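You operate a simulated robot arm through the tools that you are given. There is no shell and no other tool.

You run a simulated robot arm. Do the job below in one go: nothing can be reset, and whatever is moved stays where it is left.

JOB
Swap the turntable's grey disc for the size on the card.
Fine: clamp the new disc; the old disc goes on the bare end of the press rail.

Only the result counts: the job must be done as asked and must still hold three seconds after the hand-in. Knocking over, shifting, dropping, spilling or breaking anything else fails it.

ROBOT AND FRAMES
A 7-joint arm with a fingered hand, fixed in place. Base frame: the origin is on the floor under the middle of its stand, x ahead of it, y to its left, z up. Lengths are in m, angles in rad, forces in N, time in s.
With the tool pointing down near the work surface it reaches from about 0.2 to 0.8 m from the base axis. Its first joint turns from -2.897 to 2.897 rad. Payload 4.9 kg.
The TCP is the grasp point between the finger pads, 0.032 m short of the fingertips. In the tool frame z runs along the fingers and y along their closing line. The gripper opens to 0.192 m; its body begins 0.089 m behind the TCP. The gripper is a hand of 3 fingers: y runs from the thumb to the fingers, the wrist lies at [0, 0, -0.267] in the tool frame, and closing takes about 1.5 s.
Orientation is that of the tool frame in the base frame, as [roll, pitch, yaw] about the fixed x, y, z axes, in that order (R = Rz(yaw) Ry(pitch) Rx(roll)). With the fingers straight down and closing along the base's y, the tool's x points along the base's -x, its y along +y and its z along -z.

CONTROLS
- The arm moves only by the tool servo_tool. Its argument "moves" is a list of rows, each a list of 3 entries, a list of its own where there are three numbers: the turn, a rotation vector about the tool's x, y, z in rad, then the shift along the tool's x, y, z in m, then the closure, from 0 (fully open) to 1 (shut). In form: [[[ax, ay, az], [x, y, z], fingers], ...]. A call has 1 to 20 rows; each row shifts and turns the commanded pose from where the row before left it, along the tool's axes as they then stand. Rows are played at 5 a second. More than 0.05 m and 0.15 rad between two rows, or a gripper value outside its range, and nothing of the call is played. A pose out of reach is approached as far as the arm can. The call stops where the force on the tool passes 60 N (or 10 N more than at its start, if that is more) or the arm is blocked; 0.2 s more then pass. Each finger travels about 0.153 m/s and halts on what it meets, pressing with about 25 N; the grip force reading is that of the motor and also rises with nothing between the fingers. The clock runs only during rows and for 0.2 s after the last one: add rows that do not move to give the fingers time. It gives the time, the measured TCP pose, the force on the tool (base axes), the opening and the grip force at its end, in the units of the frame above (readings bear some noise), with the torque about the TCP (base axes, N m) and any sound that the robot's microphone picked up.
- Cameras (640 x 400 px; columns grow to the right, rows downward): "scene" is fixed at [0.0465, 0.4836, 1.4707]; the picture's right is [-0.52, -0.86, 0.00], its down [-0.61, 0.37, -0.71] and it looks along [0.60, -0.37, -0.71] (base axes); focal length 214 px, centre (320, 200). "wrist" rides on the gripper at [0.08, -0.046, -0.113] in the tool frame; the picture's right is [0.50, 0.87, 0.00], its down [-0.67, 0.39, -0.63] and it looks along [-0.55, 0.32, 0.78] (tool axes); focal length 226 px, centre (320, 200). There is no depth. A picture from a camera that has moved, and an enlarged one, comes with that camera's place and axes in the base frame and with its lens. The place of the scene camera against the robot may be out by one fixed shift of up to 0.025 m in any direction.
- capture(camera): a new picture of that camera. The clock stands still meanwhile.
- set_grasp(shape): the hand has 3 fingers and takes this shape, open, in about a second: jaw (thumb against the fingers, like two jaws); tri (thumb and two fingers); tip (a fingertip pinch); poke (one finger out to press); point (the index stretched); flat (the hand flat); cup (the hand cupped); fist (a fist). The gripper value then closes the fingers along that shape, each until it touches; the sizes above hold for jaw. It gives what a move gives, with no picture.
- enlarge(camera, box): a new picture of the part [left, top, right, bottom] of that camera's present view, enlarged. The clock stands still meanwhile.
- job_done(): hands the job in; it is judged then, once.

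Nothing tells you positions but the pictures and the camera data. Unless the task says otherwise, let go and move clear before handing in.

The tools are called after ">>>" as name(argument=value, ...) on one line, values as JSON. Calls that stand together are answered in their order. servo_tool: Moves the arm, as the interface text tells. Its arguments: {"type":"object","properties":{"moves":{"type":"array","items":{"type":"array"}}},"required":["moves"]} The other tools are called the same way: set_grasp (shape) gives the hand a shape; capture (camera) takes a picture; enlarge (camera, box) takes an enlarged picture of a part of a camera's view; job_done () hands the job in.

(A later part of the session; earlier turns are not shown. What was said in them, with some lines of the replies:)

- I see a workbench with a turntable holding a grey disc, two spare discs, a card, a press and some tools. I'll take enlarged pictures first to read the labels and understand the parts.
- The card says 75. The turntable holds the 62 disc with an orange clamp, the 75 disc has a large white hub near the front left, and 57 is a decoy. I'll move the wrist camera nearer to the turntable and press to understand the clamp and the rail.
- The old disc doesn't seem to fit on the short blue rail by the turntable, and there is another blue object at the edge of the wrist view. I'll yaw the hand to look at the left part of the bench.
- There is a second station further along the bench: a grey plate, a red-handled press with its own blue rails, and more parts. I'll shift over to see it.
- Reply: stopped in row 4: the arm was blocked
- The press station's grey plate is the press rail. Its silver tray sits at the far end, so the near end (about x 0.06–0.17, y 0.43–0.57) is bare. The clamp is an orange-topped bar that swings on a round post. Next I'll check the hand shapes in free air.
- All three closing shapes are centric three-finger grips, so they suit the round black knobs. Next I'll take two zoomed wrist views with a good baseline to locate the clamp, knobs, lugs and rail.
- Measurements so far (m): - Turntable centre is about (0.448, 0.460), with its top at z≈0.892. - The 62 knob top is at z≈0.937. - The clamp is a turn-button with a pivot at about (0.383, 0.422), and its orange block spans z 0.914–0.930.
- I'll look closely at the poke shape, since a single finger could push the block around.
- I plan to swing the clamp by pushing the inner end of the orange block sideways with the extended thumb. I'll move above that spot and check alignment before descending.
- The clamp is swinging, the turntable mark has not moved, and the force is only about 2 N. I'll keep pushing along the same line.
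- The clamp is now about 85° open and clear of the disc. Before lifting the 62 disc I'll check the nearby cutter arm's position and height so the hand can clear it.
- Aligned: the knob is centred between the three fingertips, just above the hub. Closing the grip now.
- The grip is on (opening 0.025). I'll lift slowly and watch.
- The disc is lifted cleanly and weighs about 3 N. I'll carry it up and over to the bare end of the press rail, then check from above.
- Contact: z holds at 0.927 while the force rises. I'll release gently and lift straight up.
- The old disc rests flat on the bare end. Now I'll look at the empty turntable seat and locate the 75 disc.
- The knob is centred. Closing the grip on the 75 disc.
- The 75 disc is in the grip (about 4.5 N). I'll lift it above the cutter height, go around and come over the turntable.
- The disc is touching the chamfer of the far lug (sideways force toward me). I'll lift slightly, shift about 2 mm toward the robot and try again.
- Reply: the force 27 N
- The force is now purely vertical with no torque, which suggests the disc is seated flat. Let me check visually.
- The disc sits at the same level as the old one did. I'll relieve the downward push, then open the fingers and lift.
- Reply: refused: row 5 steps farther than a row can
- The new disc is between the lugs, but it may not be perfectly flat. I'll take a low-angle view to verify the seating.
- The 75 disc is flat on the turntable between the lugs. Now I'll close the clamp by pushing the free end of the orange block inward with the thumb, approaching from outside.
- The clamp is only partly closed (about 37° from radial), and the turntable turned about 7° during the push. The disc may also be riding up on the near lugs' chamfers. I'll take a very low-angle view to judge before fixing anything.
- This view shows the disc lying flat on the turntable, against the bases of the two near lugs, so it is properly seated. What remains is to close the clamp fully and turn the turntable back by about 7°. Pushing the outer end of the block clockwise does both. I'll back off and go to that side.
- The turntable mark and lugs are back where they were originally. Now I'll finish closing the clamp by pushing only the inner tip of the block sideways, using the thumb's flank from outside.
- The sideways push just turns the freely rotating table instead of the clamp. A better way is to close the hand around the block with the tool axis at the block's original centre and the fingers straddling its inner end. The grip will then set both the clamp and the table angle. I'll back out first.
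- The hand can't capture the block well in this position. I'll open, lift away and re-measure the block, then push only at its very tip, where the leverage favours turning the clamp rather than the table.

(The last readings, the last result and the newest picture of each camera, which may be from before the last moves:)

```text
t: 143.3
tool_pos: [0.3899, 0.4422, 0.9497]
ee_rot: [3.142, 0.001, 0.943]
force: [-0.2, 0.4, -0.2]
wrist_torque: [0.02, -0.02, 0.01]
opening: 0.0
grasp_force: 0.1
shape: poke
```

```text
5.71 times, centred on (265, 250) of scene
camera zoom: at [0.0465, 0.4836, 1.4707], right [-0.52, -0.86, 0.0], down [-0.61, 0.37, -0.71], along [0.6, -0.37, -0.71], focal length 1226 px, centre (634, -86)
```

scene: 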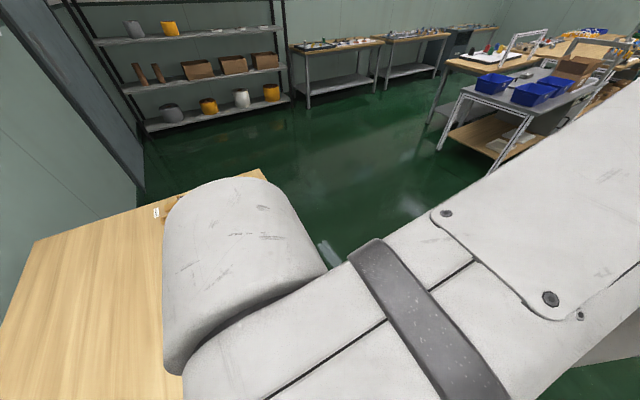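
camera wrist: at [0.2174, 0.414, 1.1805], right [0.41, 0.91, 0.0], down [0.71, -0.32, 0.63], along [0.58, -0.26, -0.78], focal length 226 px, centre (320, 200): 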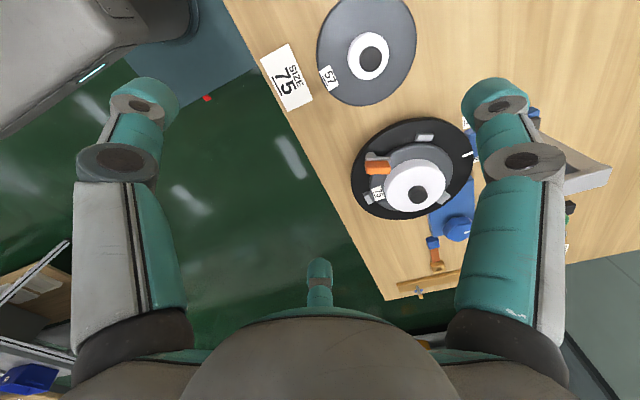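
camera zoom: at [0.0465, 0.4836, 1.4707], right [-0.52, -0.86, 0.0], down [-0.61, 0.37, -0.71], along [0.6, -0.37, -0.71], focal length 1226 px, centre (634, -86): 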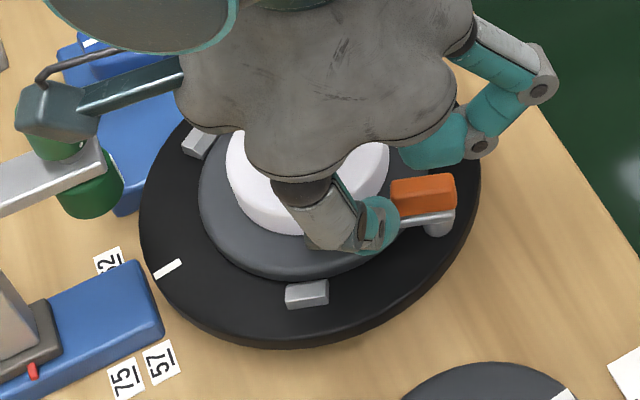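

The thumb tip keeps turning the table counter-clockwise instead of moving the clamp. In the clockwise direction the table seems to stop at its original angle. So I'll push the block's outer end clockwise: the table should return to its stop, and then the clamp has to swing closed.

>>> servo_tool(moves=[[[0, 0, 0], [0, -0.006, 0], 0], [[0, 0, 0], [0, -0.004, -0.03], 0], [[0, 0, 0], [0, 0, -0.04], 0], [[0, 0, 0], [0, -0.02, -0.04], 0], [[0, 0, -0.14], [0, 0, 0], 0], [[0, 0, -0.14], [0, 0, 0], 0], [[0, 0, -0.14], [0, 0, 0], 0], [[0, 0, -0.14], [0, 0, 0], 0], [[0, 0, -0.14], [0, 0, 0], 0], [[0, 0, -0.14], [0, 0, 0], 0], [[0, 0, -0.14], [0, 0, 0], 0], [[0, 0, -0.14], [0, 0, 0], 0], [[0, 0, -0.14], [0, 0, 0], 0], [[0, 0, -0.14], [0, 0, 0], 0], [[0, 0, -0.14], [0, 0, 0], 0], [[0, 0, -0.14], [0, 0, 0], 0], [[0, 0, -0.14], [0, 0, 0], 0], [[0, 0, -0.14], [0, 0, 0], 0], [[0, 0, -0.14], [0, 0, 0], 0], [[0, 0, 0], [0, 0, 0], 0]])

>>> servo_tool(moves=[[[0, 0, -0.14], [0, 0, 0], 0], [[0, 0, -0.14], [0, 0, 0], 0], [[0, 0, -0.14], [0, 0, 0], 0], [[0, 0, -0.14], [0, 0, 0], 0], [[0, 0, -0.063], [0, 0, 0], 0], [[0, 0, 0], [0, 0, 0], 0]])

>>> enlarge(camera="scene", box=[225, 215, 305, 285])

```text
t: 147.5
tool_pos: [0.3651, 0.4611, 1.0584]
ee_rot: [3.141, 0.001, 3.044]
force: [-0.2, -0.4, 0.4]
wrist_torque: [0.05, 0.0, -0.01]
opening: 0.0001
grasp_force: 0.1
shape: poke
```

```text
t: 148.9
tool_pos: [0.3658, 0.4619, 1.0601]
ee_rot: [-3.139, -0.003, -2.616]
force: [-0.1, -0.1, 1.0]
wrist_torque: [0.0, -0.03, 0.03]
opening: 0.0003
grasp_force: 0.1
shape: poke
```

```text
5.71 times, centred on (265, 250) of scene
camera zoom: at [0.0465, 0.4836, 1.4707], right [-0.52, -0.86, 0.0], down [-0.61, 0.37, -0.71], along [0.6, -0.37, -0.71], focal length 1226 px, centre (634, -86)
```

zoom: 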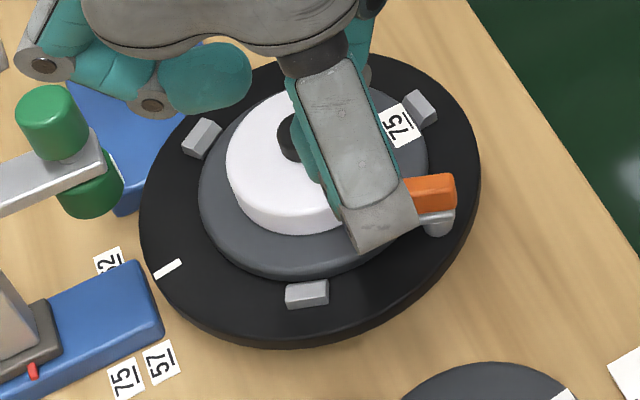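

>>> servo_tool(moves=[[[0, 0, 0], [0.008, -0.0426, 0], 0], [[0, 0, 0], [0.008, -0.0426, 0], 0], [[0, 0, 0], [0, 0, 0.035], 0], [[0, 0, 0], [0, 0, 0.035], 0], [[0, 0, 0], [0, 0, 0.035], 0], [[0, 0, 0], [0, 0, 0.015], 0], [[0, 0, 0], [0, 0, 0], 0]])

>>> enlarge(camera="wrist", box=[240, 90, 400, 250])

>>> enlarge(camera="scene", box=[225, 215, 325, 285])

```text
t: 150.5
tool_pos: [0.3941, 0.3793, 0.9399]
ee_rot: [-3.138, -0.001, -2.615]
force: [-0.2, 0.1, 0.3]
wrist_torque: [0.03, 0.0, -0.02]
opening: 0.0
grasp_force: 0.0
shape: poke
```

```text
2.50 times, centred on (320, 170) of wrist
camera zoom: at [0.3487, 0.299, 1.0521], right [-0.87, 0.5, 0.0], down [0.39, 0.67, 0.63], along [0.31, 0.55, -0.78], focal length 565 px, centre (320, 275)
```

zoom: 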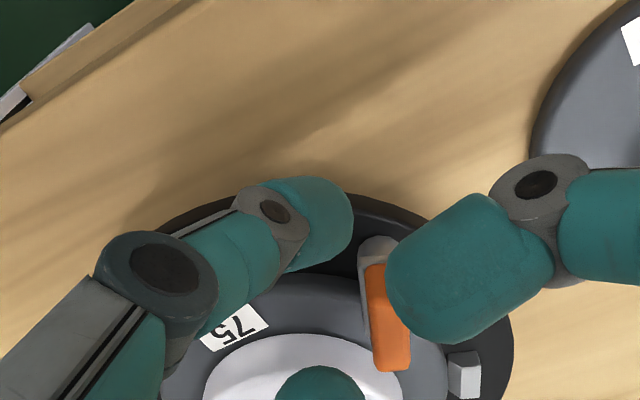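

```text
5.71 times, centred on (275, 250) of scene
camera zoom: at [0.0465, 0.4836, 1.4707], right [-0.52, -0.86, 0.0], down [-0.61, 0.37, -0.71], along [0.6, -0.37, -0.71], focal length 1226 px, centre (577, -86)
```

zoom: 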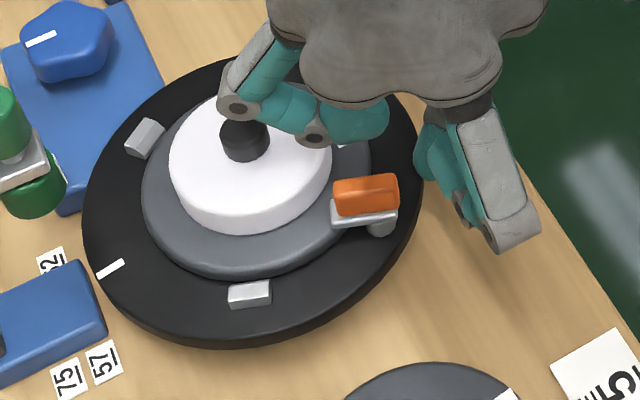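

>>> servo_tool(moves=[[[0, 0, 0], [0, 0.003, 0], 0], [[0, 0, 0], [0, 0.003, 0], 0], [[0, 0, 0], [0, 0.003, 0], 0], [[0, 0, 0], [0, 0.003, 0], 0], [[0, 0, 0], [0, 0.003, 0], 0], [[0, 0, 0], [0, 0.002, 0], 0], [[0, 0, 0], [0, 0, 0], 0]])

>>> enlarge(camera="wrist", box=[240, 90, 400, 250])

>>> enlarge(camera="scene", box=[225, 215, 325, 285])

```text
t: 152.1
tool_pos: [0.3859, 0.3942, 0.9395]
ee_rot: [-3.141, -0.001, -2.617]
force: [-0.1, -0.7, 0.0]
wrist_torque: [0.04, 0.03, 0.01]
opening: 0.0
grasp_force: 0.0
shape: poke
```

```text
2.50 times, centred on (320, 170) of wrist
camera zoom: at [0.34, 0.3139, 1.0518], right [-0.87, 0.5, 0.0], down [0.39, 0.67, 0.63], along [0.31, 0.55, -0.78], focal length 565 px, centre (320, 275)
```

zoom: 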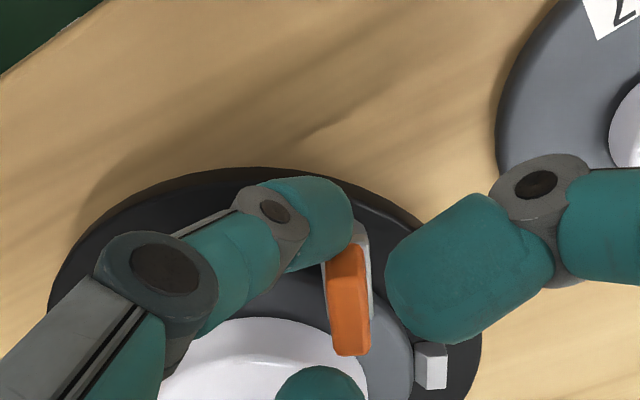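

```text
5.71 times, centred on (275, 250) of scene
camera zoom: at [0.0465, 0.4836, 1.4707], right [-0.52, -0.86, 0.0], down [-0.61, 0.37, -0.71], along [0.6, -0.37, -0.71], focal length 1226 px, centre (577, -86)
```

zoom: 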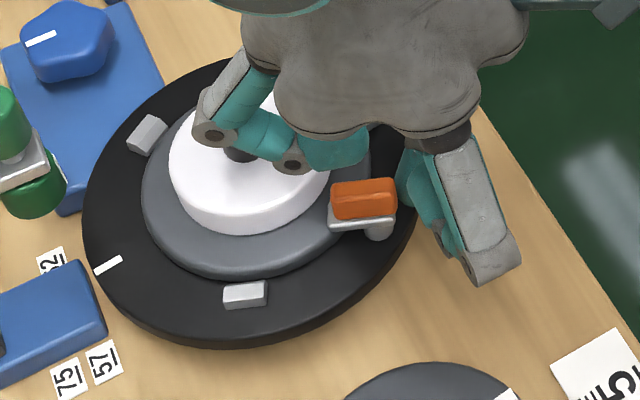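

>>> servo_tool(moves=[[[0, 0, 0], [0, 0.003, 0], 0], [[0, 0, 0], [0, 0.003, 0], 0], [[0, 0, 0], [0, 0.002, 0], 0], [[0, 0, 0], [0, 0, 0], 0]])

>>> enlarge(camera="scene", box=[225, 215, 325, 285])

>>> servo_tool(moves=[[[0, 0, 0], [0, 0.002, 0], 0], [[0, 0, 0], [0, 0.002, 0], 0], [[0, 0, 0], [0, 0, 0], 0]])

>>> enlarge(camera="scene", box=[225, 215, 325, 285])

>>> enlarge(camera="wrist", box=[240, 90, 400, 250])

```text
t: 153.1
tool_pos: [0.3824, 0.3998, 0.9401]
ee_rot: [-3.14, -0.002, -2.617]
force: [-1.8, -1.2, 0.2]
wrist_torque: [-0.01, 0.07, -0.01]
opening: 0.0
grasp_force: 0.1
shape: poke
```

```text
5.71 times, centred on (275, 250) of scene
camera zoom: at [0.0465, 0.4836, 1.4707], right [-0.52, -0.86, 0.0], down [-0.61, 0.37, -0.71], along [0.6, -0.37, -0.71], focal length 1226 px, centre (577, -86)
```

zoom: 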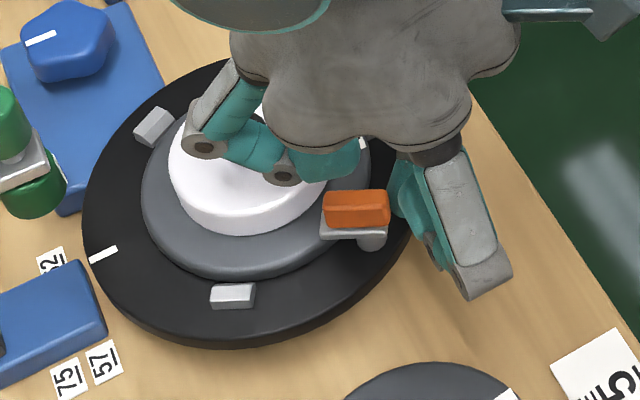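

```text
t: 153.9
tool_pos: [0.3795, 0.404, 0.9397]
ee_rot: [-3.141, -0.003, -2.617]
force: [-2.0, -7.7, -0.2]
wrist_torque: [-0.16, 0.09, -0.02]
opening: 0.0
grasp_force: 0.1
shape: poke
```

```text
5.71 times, centred on (275, 250) of scene
camera zoom: at [0.0465, 0.4836, 1.4707], right [-0.52, -0.86, 0.0], down [-0.61, 0.37, -0.71], along [0.6, -0.37, -0.71], focal length 1226 px, centre (577, -86)
```

zoom: 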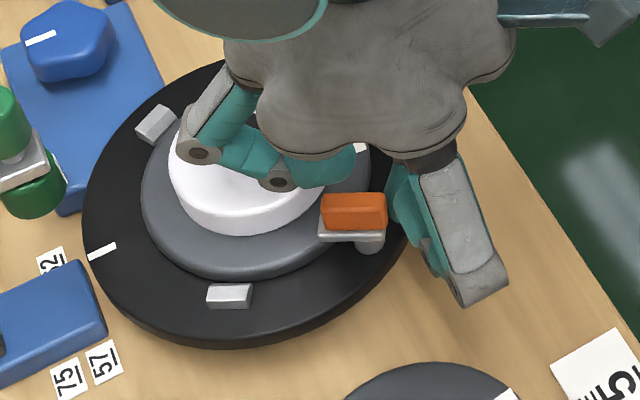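

```text
2.50 times, centred on (320, 170) of wrist
camera zoom: at [0.3341, 0.3236, 1.0524], right [-0.87, 0.5, 0.0], down [0.39, 0.67, 0.63], along [0.31, 0.55, -0.78], focal length 565 px, centre (320, 275)
```

zoom: 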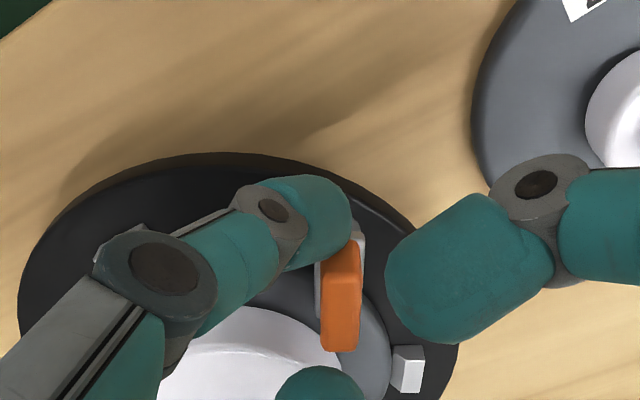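

>>> servo_tool(moves=[[[0, 0, 0], [0, 0.001, 0], 0], [[0, 0, 0], [0, 0, 0], 0]])

>>> servo_tool(moves=[[[0, 0, 0], [0, 0.001, 0], 0], [[0, 0, 0], [0, 0, 0], 0]])

>>> enlarge(camera="scene", box=[225, 215, 325, 285])

>>> enlarge(camera="wrist", box=[240, 90, 400, 250])

```text
t: 154.5
tool_pos: [0.3793, 0.4035, 0.9399]
ee_rot: [-3.139, -0.003, -2.617]
force: [0.2, -10.9, -1.6]
wrist_torque: [-0.25, 0.01, -0.05]
opening: 0.0001
grasp_force: 0.1
shape: poke
```

```text
t: 155.1
tool_pos: [0.378, 0.4035, 0.9396]
ee_rot: [-3.14, 0.0, -2.616]
force: [1.6, -15.3, 0.0]
wrist_torque: [-0.33, 0.0, -0.09]
opening: 0.0001
grasp_force: 0.1
shape: poke
```

```text
5.71 times, centred on (275, 250) of scene
camera zoom: at [0.0465, 0.4836, 1.4707], right [-0.52, -0.86, 0.0], down [-0.61, 0.37, -0.71], along [0.6, -0.37, -0.71], focal length 1226 px, centre (577, -86)
```

zoom: 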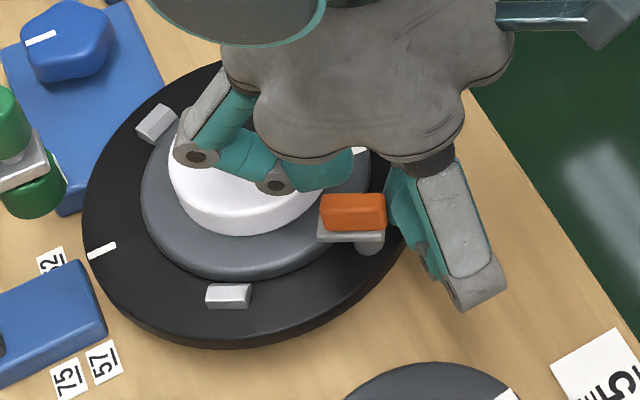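

```text
2.50 times, centred on (320, 170) of wrist
camera zoom: at [0.3327, 0.3253, 1.0527], right [-0.87, 0.5, 0.0], down [0.39, 0.67, 0.63], along [0.31, 0.55, -0.78], focal length 565 px, centre (320, 275)
```

zoom: 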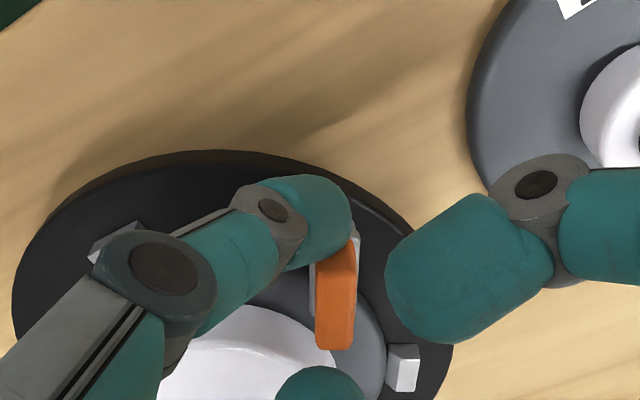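

The stop is confirmed: the table holds at its original angle while the force rises. The straight push jams by friction, though. I'll back off and push the block's outer end perpendicular to the block, following an arc around the pivot.

>>> servo_tool(moves=[[[0, 0, 0], [0, -0.004, 0], 0], [[0, 0, 0], [0, -0.006, 0], 0], [[0, 0, 0], [0, -0.006, -0.02], 0], [[0, 0, 0], [0, 0, -0.03], 0], [[0, 0, -0.131], [0, 0, 0], 0], [[0, 0, -0.131], [0, 0, 0], 0], [[0, 0, -0.131], [0, 0, 0], 0], [[0, 0, -0.13], [0, 0, 0], 0], [[0, 0, 0], [0, 0, 0], 0]])

>>> enlarge(camera="wrist", box=[240, 90, 400, 250])

>>> enlarge(camera="scene", box=[225, 215, 325, 285])

```text
t: 157.1
tool_pos: [0.387, 0.3915, 0.9907]
ee_rot: [3.14, -0.001, -2.093]
force: [0.4, 0.4, 0.3]
wrist_torque: [0.01, 0.01, 0.0]
opening: 0.0002
grasp_force: 0.0
shape: poke
```

```text
2.50 times, centred on (320, 170) of wrist
camera zoom: at [0.3873, 0.3003, 1.1028], right [-1.0, 0.0, 0.0], down [0.0, 0.78, 0.63], along [0.0, 0.63, -0.78], focal length 565 px, centre (320, 275)
```

zoom: 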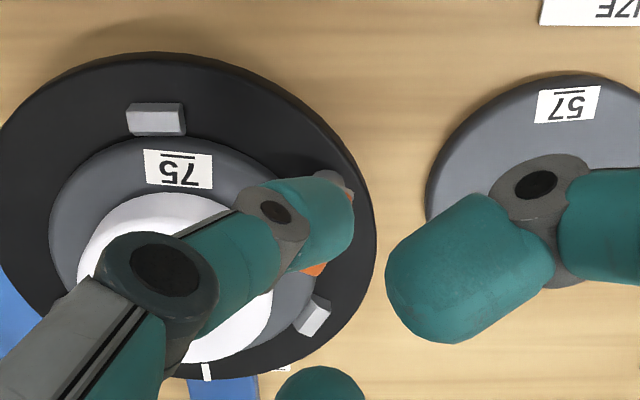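

```text
5.71 times, centred on (275, 250) of scene
camera zoom: at [0.0465, 0.4836, 1.4707], right [-0.52, -0.86, 0.0], down [-0.61, 0.37, -0.71], along [0.6, -0.37, -0.71], focal length 1226 px, centre (577, -86)
```

zoom: 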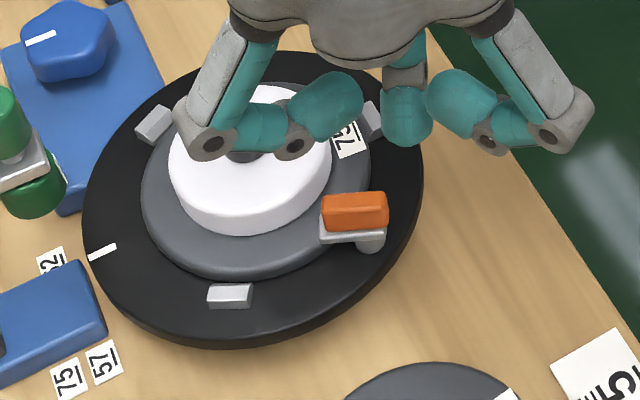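

>>> servo_tool(moves=[[[0, 0, 0], [-0.0105, -0.009, 0], 0], [[0, 0, 0], [0, 0, 0.025], 0], [[0, 0, 0], [0, 0, 0.0215], 0], [[0, 0, 0], [0, 0, 0], 0]])

>>> enlarge(camera="wrist", box=[240, 90, 400, 250])

>>> enlarge(camera="scene", box=[225, 215, 325, 285])

```text
t: 158.1
tool_pos: [0.3997, 0.3972, 0.9448]
ee_rot: [3.141, -0.002, -2.093]
force: [-0.2, -0.4, -0.2]
wrist_torque: [0.0, 0.0, 0.01]
opening: 0.0
grasp_force: 0.1
shape: poke
```

```text
2.50 times, centred on (320, 170) of wrist
camera zoom: at [0.4, 0.3054, 1.0576], right [-1.0, 0.0, 0.0], down [0.0, 0.78, 0.63], along [0.0, 0.63, -0.78], focal length 565 px, centre (320, 275)
```

zoom: 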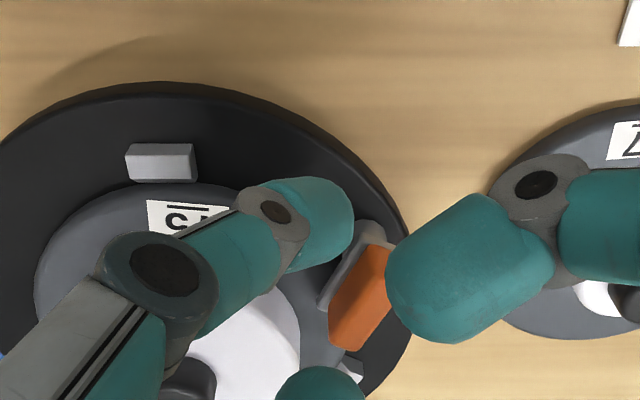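

```text
5.71 times, centred on (275, 250) of scene
camera zoom: at [0.0465, 0.4836, 1.4707], right [-0.52, -0.86, 0.0], down [-0.61, 0.37, -0.71], along [0.6, -0.37, -0.71], focal length 1226 px, centre (577, -86)
```

zoom: 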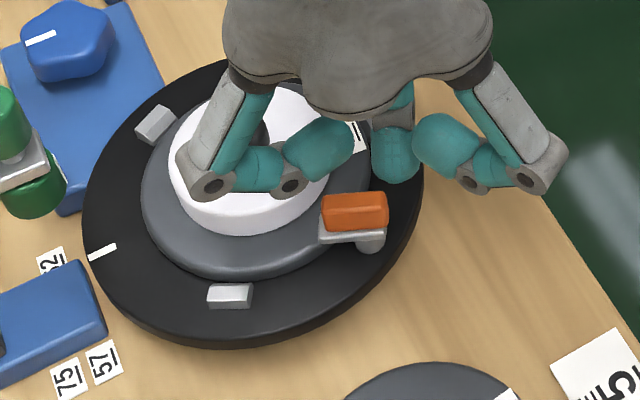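

>>> servo_tool(moves=[[[0, 0, 0], [0, 0.003, 0], 0], [[0, 0, 0], [0, 0.003, 0], 0], [[0, 0, 0], [0, 0.002, 0], 0], [[0, 0, 0], [0, 0, 0], 0]])

>>> enlarge(camera="wrist", box=[240, 90, 400, 250])

```text
t: 159.1
tool_pos: [0.3921, 0.4016, 0.9445]
ee_rot: [3.141, -0.001, -2.092]
force: [0.1, 0.4, 0.3]
wrist_torque: [0.0, -0.01, -0.01]
opening: 0.0
grasp_force: 0.1
shape: poke
```

```text
2.50 times, centred on (320, 170) of wrist
camera zoom: at [0.3923, 0.3092, 1.0568], right [-1.0, 0.0, 0.0], down [0.0, 0.78, 0.63], along [0.0, 0.63, -0.78], focal length 565 px, centre (320, 275)
```

zoom: 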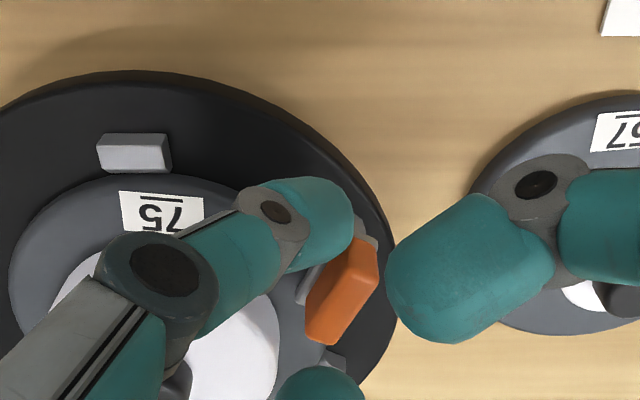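

>>> servo_tool(moves=[[[0, 0, 0], [0, 0.002, 0], 0], [[0, 0, 0], [0, 0.002, 0], 0], [[0, 0, 0], [0, 0, 0], 0]])

>>> servo_tool(moves=[[[0, 0, 0], [0, 0.002, 0], 0], [[0, 0, 0], [0, 0, 0], 0]])

>>> enlarge(camera="wrist", box=[240, 90, 400, 250])

>>> enlarge(camera="scene", box=[225, 215, 325, 285])

```text
t: 159.9
tool_pos: [0.3894, 0.4032, 0.9446]
ee_rot: [-3.141, -0.002, -2.092]
force: [1.9, -0.8, 0.2]
wrist_torque: [-0.04, -0.04, -0.05]
opening: 0.0
grasp_force: 0.0
shape: poke
```

```text
t: 160.5
tool_pos: [0.3868, 0.403, 0.9442]
ee_rot: [-3.141, -0.001, -2.094]
force: [1.5, -2.9, 1.3]
wrist_torque: [-0.04, 0.0, -0.03]
opening: 0.0001
grasp_force: 0.0
shape: poke
```

```text
2.50 times, centred on (320, 170) of wrist
camera zoom: at [0.3871, 0.3117, 1.0566], right [-1.0, 0.0, 0.0], down [0.0, 0.78, 0.63], along [0.0, 0.63, -0.78], focal length 565 px, centre (320, 275)
```

zoom: 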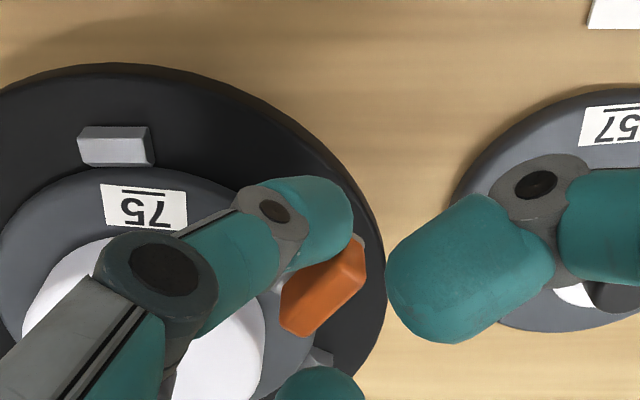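

```text
5.71 times, centred on (275, 250) of scene
camera zoom: at [0.0465, 0.4836, 1.4707], right [-0.52, -0.86, 0.0], down [-0.61, 0.37, -0.71], along [0.6, -0.37, -0.71], focal length 1226 px, centre (577, -86)
```

zoom: 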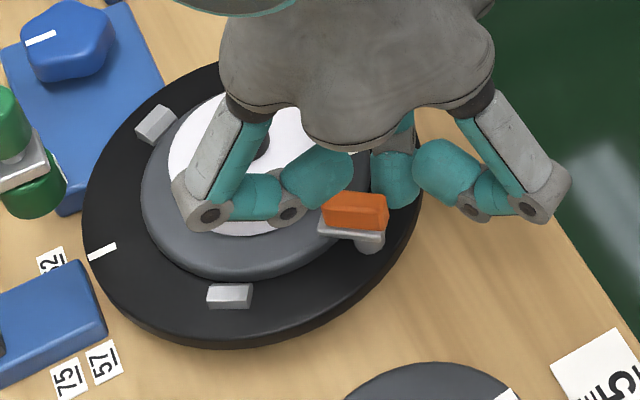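

The clamp is now swinging closed while the table stays at its stop. I'll continue along the arc.

>>> servo_tool(moves=[[[0, 0, 0.035], [0.0006, 0.0007, 0], 0], [[0, 0, 0.035], [0.0006, 0.0007, 0], 0], [[0, 0, 0.035], [0.0006, 0.0007, 0], 0], [[0, 0, 0.035], [0.0006, 0.0007, 0], 0], [[0, 0, 0], [0, 0, 0], 0]])

>>> enlarge(camera="wrist", box=[240, 90, 400, 250])

>>> enlarge(camera="scene", box=[225, 215, 325, 285])

```text
t: 161.7
tool_pos: [0.3833, 0.4028, 0.9439]
ee_rot: [3.141, -0.001, -2.232]
force: [1.7, -1.8, 0.3]
wrist_torque: [0.01, -0.04, 0.0]
opening: 0.0
grasp_force: 0.1
shape: poke
```

```text
2.50 times, centred on (320, 170) of wrist
camera zoom: at [0.371, 0.3121, 1.0561], right [-0.99, 0.14, 0.0], down [0.11, 0.77, 0.63], along [0.09, 0.62, -0.78], focal length 565 px, centre (320, 275)
```

zoom: 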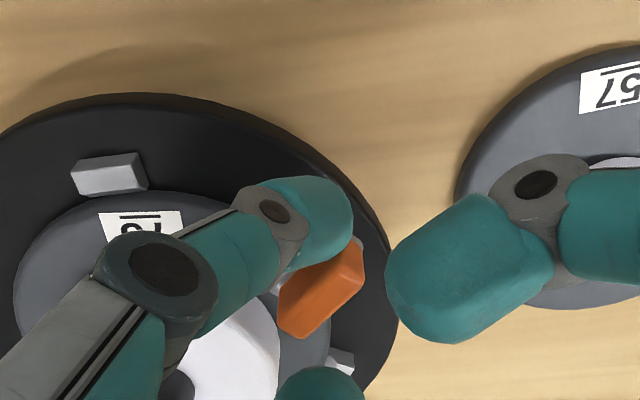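

```text
5.71 times, centred on (275, 250) of scene
camera zoom: at [0.0465, 0.4836, 1.4707], right [-0.52, -0.86, 0.0], down [-0.61, 0.37, -0.71], along [0.6, -0.37, -0.71], focal length 1226 px, centre (577, -86)
```

zoom: 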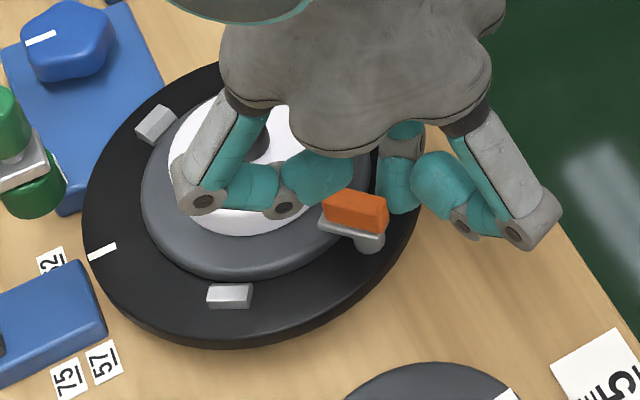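

>>> servo_tool(moves=[[[0, 0, 0.035], [0.0006, 0.0007, 0], 0], [[0, 0, 0.035], [0.0006, 0.0007, 0], 0], [[0, 0, 0.035], [0.0006, 0.0007, 0], 0], [[0, 0, 0.035], [0.0006, 0.0007, 0], 0], [[0, 0, 0], [0, 0, 0], 0]])

>>> enlarge(camera="wrist", box=[240, 90, 400, 250])

>>> enlarge(camera="scene", box=[225, 215, 325, 285])

```text
t: 162.9
tool_pos: [0.3794, 0.4024, 0.9444]
ee_rot: [-3.141, -0.001, -2.375]
force: [-0.3, 0.3, -0.3]
wrist_torque: [0.01, -0.02, 0.0]
opening: 0.0
grasp_force: 0.1
shape: poke
```

```text
2.50 times, centred on (320, 170) of wrist
camera zoom: at [0.3544, 0.3142, 1.0561], right [-0.96, 0.28, 0.0], down [0.21, 0.75, 0.63], along [0.17, 0.61, -0.78], focal length 565 px, centre (320, 275)
```

zoom: 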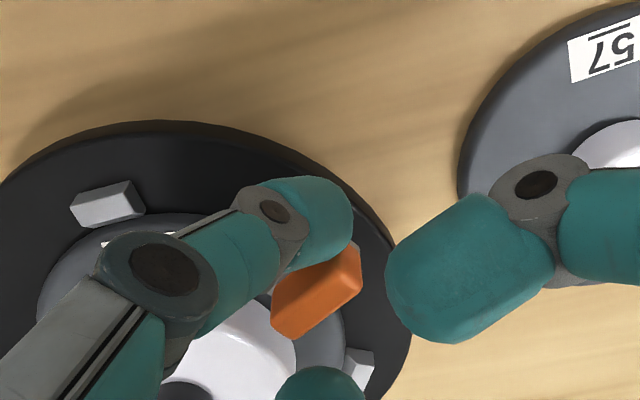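

```text
5.71 times, centred on (275, 250) of scene
camera zoom: at [0.0465, 0.4836, 1.4707], right [-0.52, -0.86, 0.0], down [-0.61, 0.37, -0.71], along [0.6, -0.37, -0.71], focal length 1226 px, centre (577, -86)
```

zoom: 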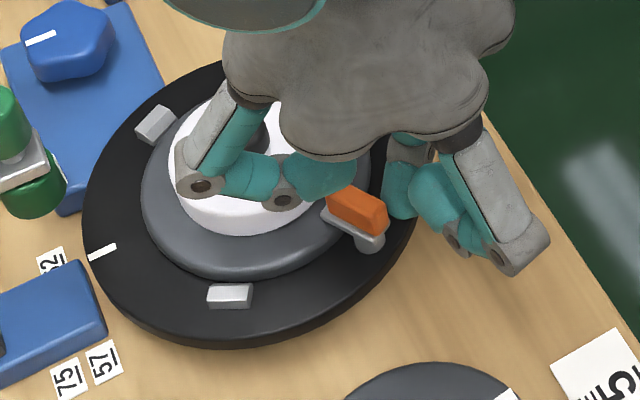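

>>> servo_tool(moves=[[[0, 0, 0], [0, -0.005, 0], 0], [[0, 0, 0], [0, -0.005, -0.02], 0], [[0, 0, 0], [0, 0, -0.04], 0], [[0, 0, 0], [0, 0, -0.04], 0], [[0, 0, 0], [0.02, -0.03, -0.02], 0], [[0, 0, 0], [0.02, -0.04, 0], 0], [[0, 0, 0], [0, 0, 0], 0]])

>>> set_grasp(shape="jaw")

>>> capture(camera="wrist")

>>> enlarge(camera="scene", box=[225, 215, 305, 285])

>>> enlarge(camera="scene", box=[262, 232, 302, 262])

```text
t: 164.5
tool_pos: [0.4076, 0.319, 1.0641]
ee_rot: [-3.141, -0.002, -2.371]
force: [-0.7, -0.3, 1.0]
wrist_torque: [0.03, -0.01, 0.02]
opening: 0.0
grasp_force: 0.1
shape: poke
```

```text
t: 165.4
tool_pos: [0.4065, 0.3188, 1.066]
ee_rot: [-3.141, -0.002, -2.373]
force: [-0.2, -0.3, -0.8]
wrist_torque: [-0.01, 0.0, 0.02]
opening: 0.1919
grasp_force: 0.0
shape: jaw
```

```text
taken
camera wrist: at [0.3817, 0.2309, 1.1775], right [-0.96, 0.28, 0.0], down [0.21, 0.75, 0.63], along [0.17, 0.61, -0.78], focal length 226 px, centre (320, 200)
```

wrist: 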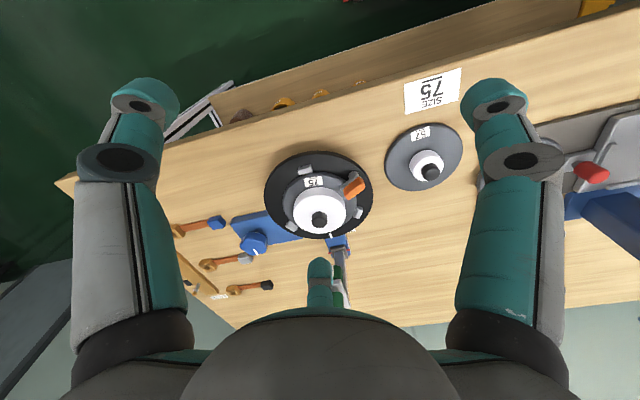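

```text
5.71 times, centred on (265, 250) of scene
camera zoom: at [0.0465, 0.4836, 1.4707], right [-0.52, -0.86, 0.0], down [-0.61, 0.37, -0.71], along [0.6, -0.37, -0.71], focal length 1226 px, centre (634, -86)
```

zoom: 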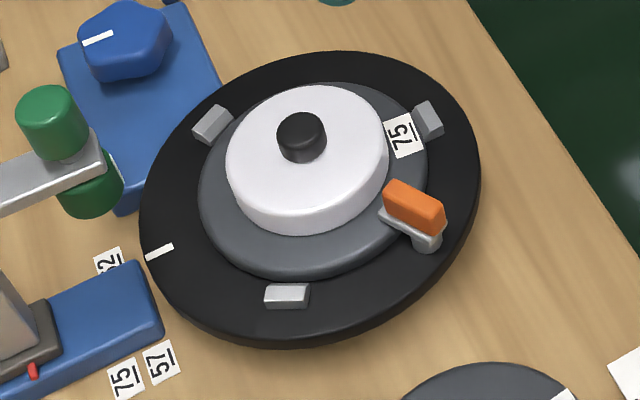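

```text
13.33 times, centred on (282, 247) of scene
camera zoom: at [0.0465, 0.4836, 1.4707], right [-0.52, -0.86, 0.0], down [-0.61, 0.37, -0.71], along [0.6, -0.37, -0.71], focal length 2860 px, centre (827, -427)
```

zoom: 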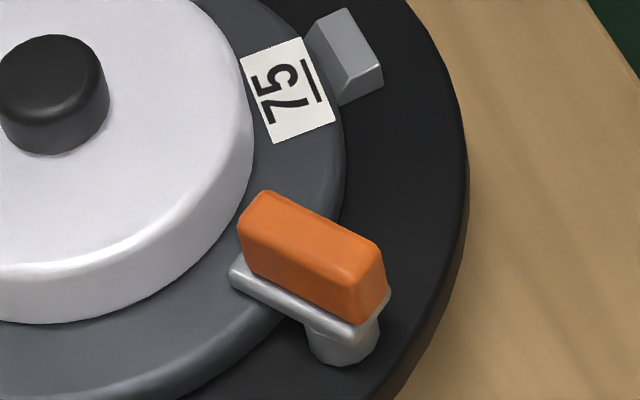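

The clamp is back in exactly its original closed position, and the table mark and lugs are at their original angle. I'll take one more low-angle view from the side to confirm the disc lies flat all round.

>>> servo_tool(moves=[[[0, 0, 0], [0.035, -0.0218, 0], 0], [[0, 0, 0], [0.035, -0.0218, 0], 0], [[-0.06, -0.104, 0], [0, 0, 0], 0], [[-0.06, -0.104, 0], [0, 0, 0], 0], [[-0.06, -0.104, 0], [0, 0, 0], 0], [[-0.06, -0.104, 0], [0, 0, 0], 0], [[-0.06, -0.104, 0], [0, 0, 0], 0], [[-0.06, -0.104, 0], [0, 0, 0], 0], [[0, 0, 0], [0.0191, -0.011, 0.025], 0], [[0, 0, 0], [0.0191, -0.011, 0.025], 0], [[0, 0, 0], [0.0191, -0.011, 0.025], 0], [[0, 0, 0], [0, 0, 0], 0]])

>>> capture(camera="wrist")

```text
t: 168.0
tool_pos: [0.3876, 0.2365, 0.963]
ee_rot: [2.729, 0.609, -2.505]
force: [0.1, 0.6, 0.0]
wrist_torque: [-0.03, -0.02, -0.01]
opening: 0.1919
grasp_force: 0.0
shape: jaw
```

```text
taken
camera wrist: at [0.3482, 0.0992, 0.9871], right [-0.96, 0.28, 0.0], down [0.05, 0.16, 0.99], along [0.27, 0.95, -0.17], focal length 226 px, centre (320, 200)
```

wrist: 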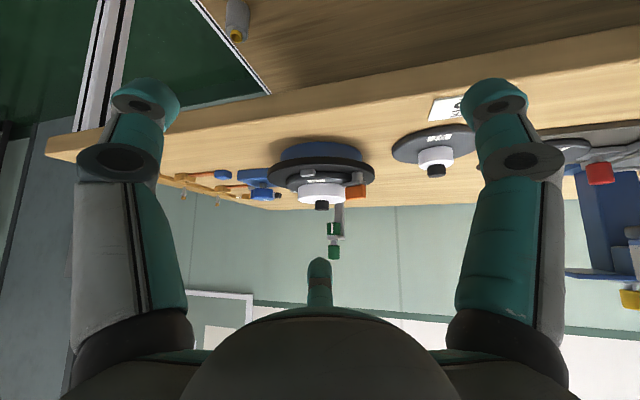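

>>> enlarge(camera="wrist", box=[260, 150, 385, 220])

>>> enlarge(camera="wrist", box=[270, 160, 330, 200])

>>> enlarge(camera="wrist", box=[320, 160, 380, 200])

```text
5.12 times, centred on (322, 185) of wrist
camera zoom: at [0.3482, 0.0992, 0.9871], right [-0.96, 0.28, 0.0], down [0.05, 0.16, 0.99], along [0.27, 0.95, -0.17], focal length 1157 px, centre (307, 277)
```

zoom: 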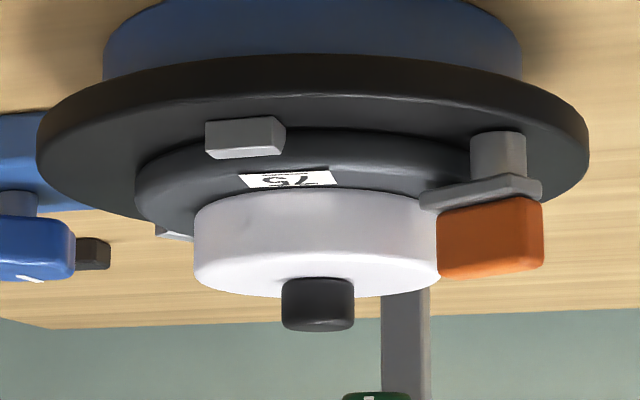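

```text
10.00 times, centred on (300, 180) of wrist
camera zoom: at [0.3482, 0.0992, 0.9871], right [-0.96, 0.28, 0.0], down [0.05, 0.16, 0.99], along [0.27, 0.95, -0.17], focal length 2261 px, centre (520, 400)
```

zoom: 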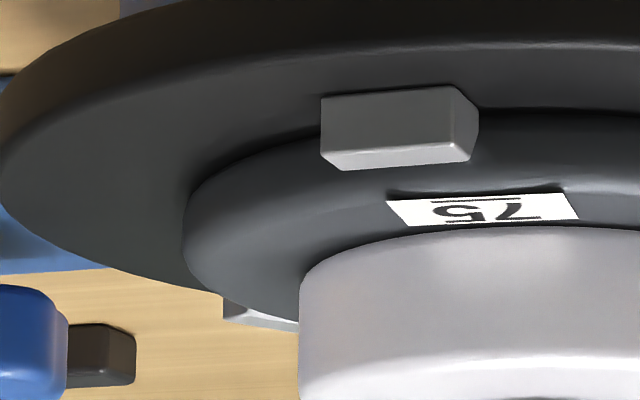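

```text
10.00 times, centred on (350, 180) of wrist
camera zoom: at [0.3482, 0.0992, 0.9871], right [-0.96, 0.28, 0.0], down [0.05, 0.16, 0.99], along [0.27, 0.95, -0.17], focal length 2261 px, centre (20, 400)
```

zoom: 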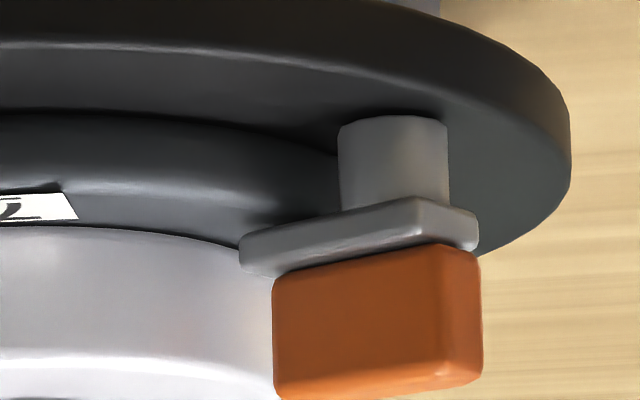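

>>> enlarge(camera="wrist", box=[290, 180, 350, 220])

>>> enlarge(camera="wrist", box=[280, 180, 310, 200])

```text
10.00 times, centred on (320, 200) of wrist
camera zoom: at [0.3482, 0.0992, 0.9871], right [-0.96, 0.28, 0.0], down [0.05, 0.16, 0.99], along [0.27, 0.95, -0.17], focal length 2261 px, centre (320, 200)
```

zoom: 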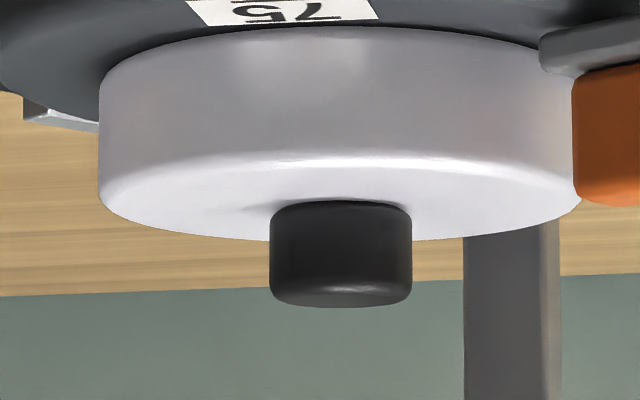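

```text
16.00 times, centred on (295, 190) of wrist
camera zoom: at [0.3482, 0.0992, 0.9871], right [-0.96, 0.28, 0.0], down [0.05, 0.16, 0.99], along [0.27, 0.95, -0.17], focal length 3617 px, centre (720, 360)
```

zoom: 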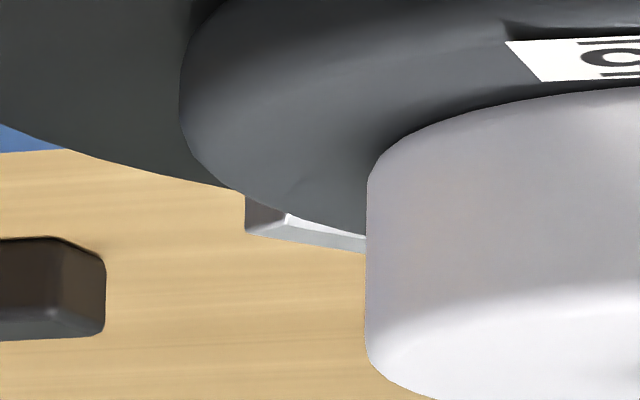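

The disc is flat and level, and the clamp bar overlaps its rim. I'll move clear and do a final check of the old disc and everything else.

>>> servo_tool(moves=[[[0, 0, 0], [-0.0191, 0.011, -0.025], 0], [[0, 0, 0], [-0.0191, 0.011, -0.025], 0], [[0, 0, 0], [-0.0191, 0.011, -0.025], 0], [[0, 0, 0], [-0.0191, 0.011, -0.025], 0], [[0, 0, 0], [-0.0191, 0.011, -0.025], 0], [[0.06, 0.104, 0], [0, 0, 0], 0], [[0.06, 0.104, 0], [0, 0, 0], 0], [[0.06, 0.104, 0], [0, 0, 0], 0], [[0.06, 0.104, 0], [0, 0, 0], 0], [[0.06, 0.104, 0], [0, 0, 0], 0], [[0.06, 0.104, 0], [0, 0, 0], 0], [[0, 0, 0.13], [0, 0, -0.03], 0], [[0, 0, 0.13], [0, 0, -0.03], 0], [[0, 0, 0.13], [0, 0, 0], 0], [[0, 0, 0.13], [0, 0, 0], 0], [[0, 0, 0], [0, 0, 0], 0]])

>>> capture(camera="scene")

>>> capture(camera="wrist")

>>> enlarge(camera="scene", box=[200, 200, 360, 312])

>>> enlarge(camera="scene", box=[200, 290, 360, 400])

```text
t: 171.4
tool_pos: [0.3874, 0.2381, 1.1916]
ee_rot: [-3.141, -0.002, -2.895]
force: [0.5, 0.1, 0.3]
wrist_torque: [-0.02, 0.02, 0.01]
opening: 0.1917
grasp_force: 0.1
shape: jaw
```

```text
taken
```

scene: 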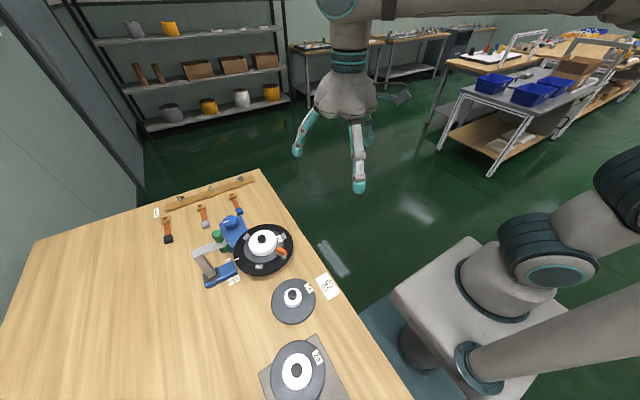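

```text
taken
camera wrist: at [0.3219, 0.1746, 1.3033], right [-0.7, 0.72, 0.0], down [0.56, 0.54, 0.63], along [0.45, 0.44, -0.78], focal length 226 px, centre (320, 200)
```

wrist: 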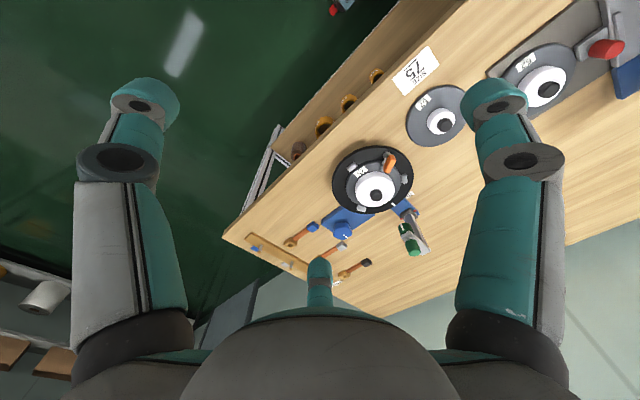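

```text
3.57 times, centred on (280, 256) of scene
camera zoom: at [0.0465, 0.4836, 1.4707], right [-0.52, -0.86, 0.0], down [-0.61, 0.37, -0.71], along [0.6, -0.37, -0.71], focal length 766 px, centre (463, 0)
```

zoom: 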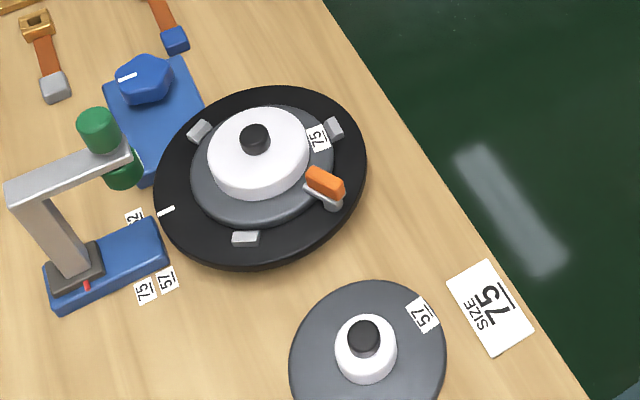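

```text
3.64 times, centred on (280, 345) of scene
camera zoom: at [0.0465, 0.4836, 1.4707], right [-0.52, -0.86, 0.0], down [-0.61, 0.37, -0.71], along [0.6, -0.37, -0.71], focal length 780 px, centre (466, -327)
```

zoom: 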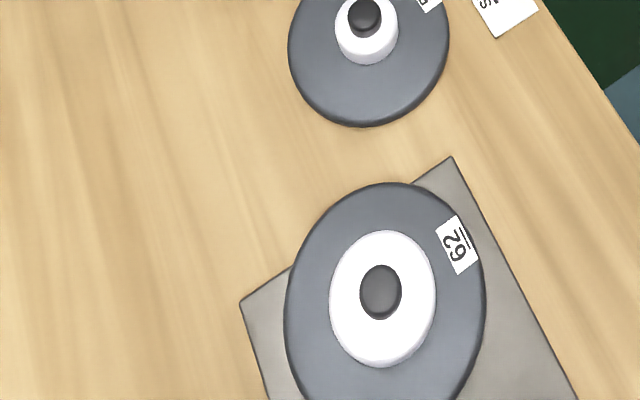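

Final check:
- The 75 disc is on the turntable, flat between the lugs, with the clamp closed over its rim. The turntable is at its original angle.
- The 62 disc rests flat on the bare end of the press rail. It overhangs the rail end slightly because the free length is shorter than the disc.
- The 57 disc, card, cutter, press and cables look undisturbed, and the hand is empty and clear, so I'm handing in.

>>> job_done()

```text
The job is handed in.
```

I swapped the discs and handed the job in; I haven't seen a verdict yet.

- **New disc:** the 75 disc is on the turntable, flat between the three lugs. It sits about 3 mm off centre toward the clamp, because the lugs leave that much play. The clamp bar is back in its original closed position, over the disc's rim.
- **Old disc:** the 62 disc rests flat on the bare end of the press rail. It overhangs the rail's end by about 18 mm, because the free length in front of the tray handle is shorter than the disc.
- **Turntable angle:** pushing the clamp turned the turntable by up to about 9° along the way. I turned it back until it met a stop at its starting angle; the white mark and lugs line up with where they were.
- **Everything else:** the 57 disc, card, cutter, press and cables look unmoved in the final pictures. The hand is empty and clear.
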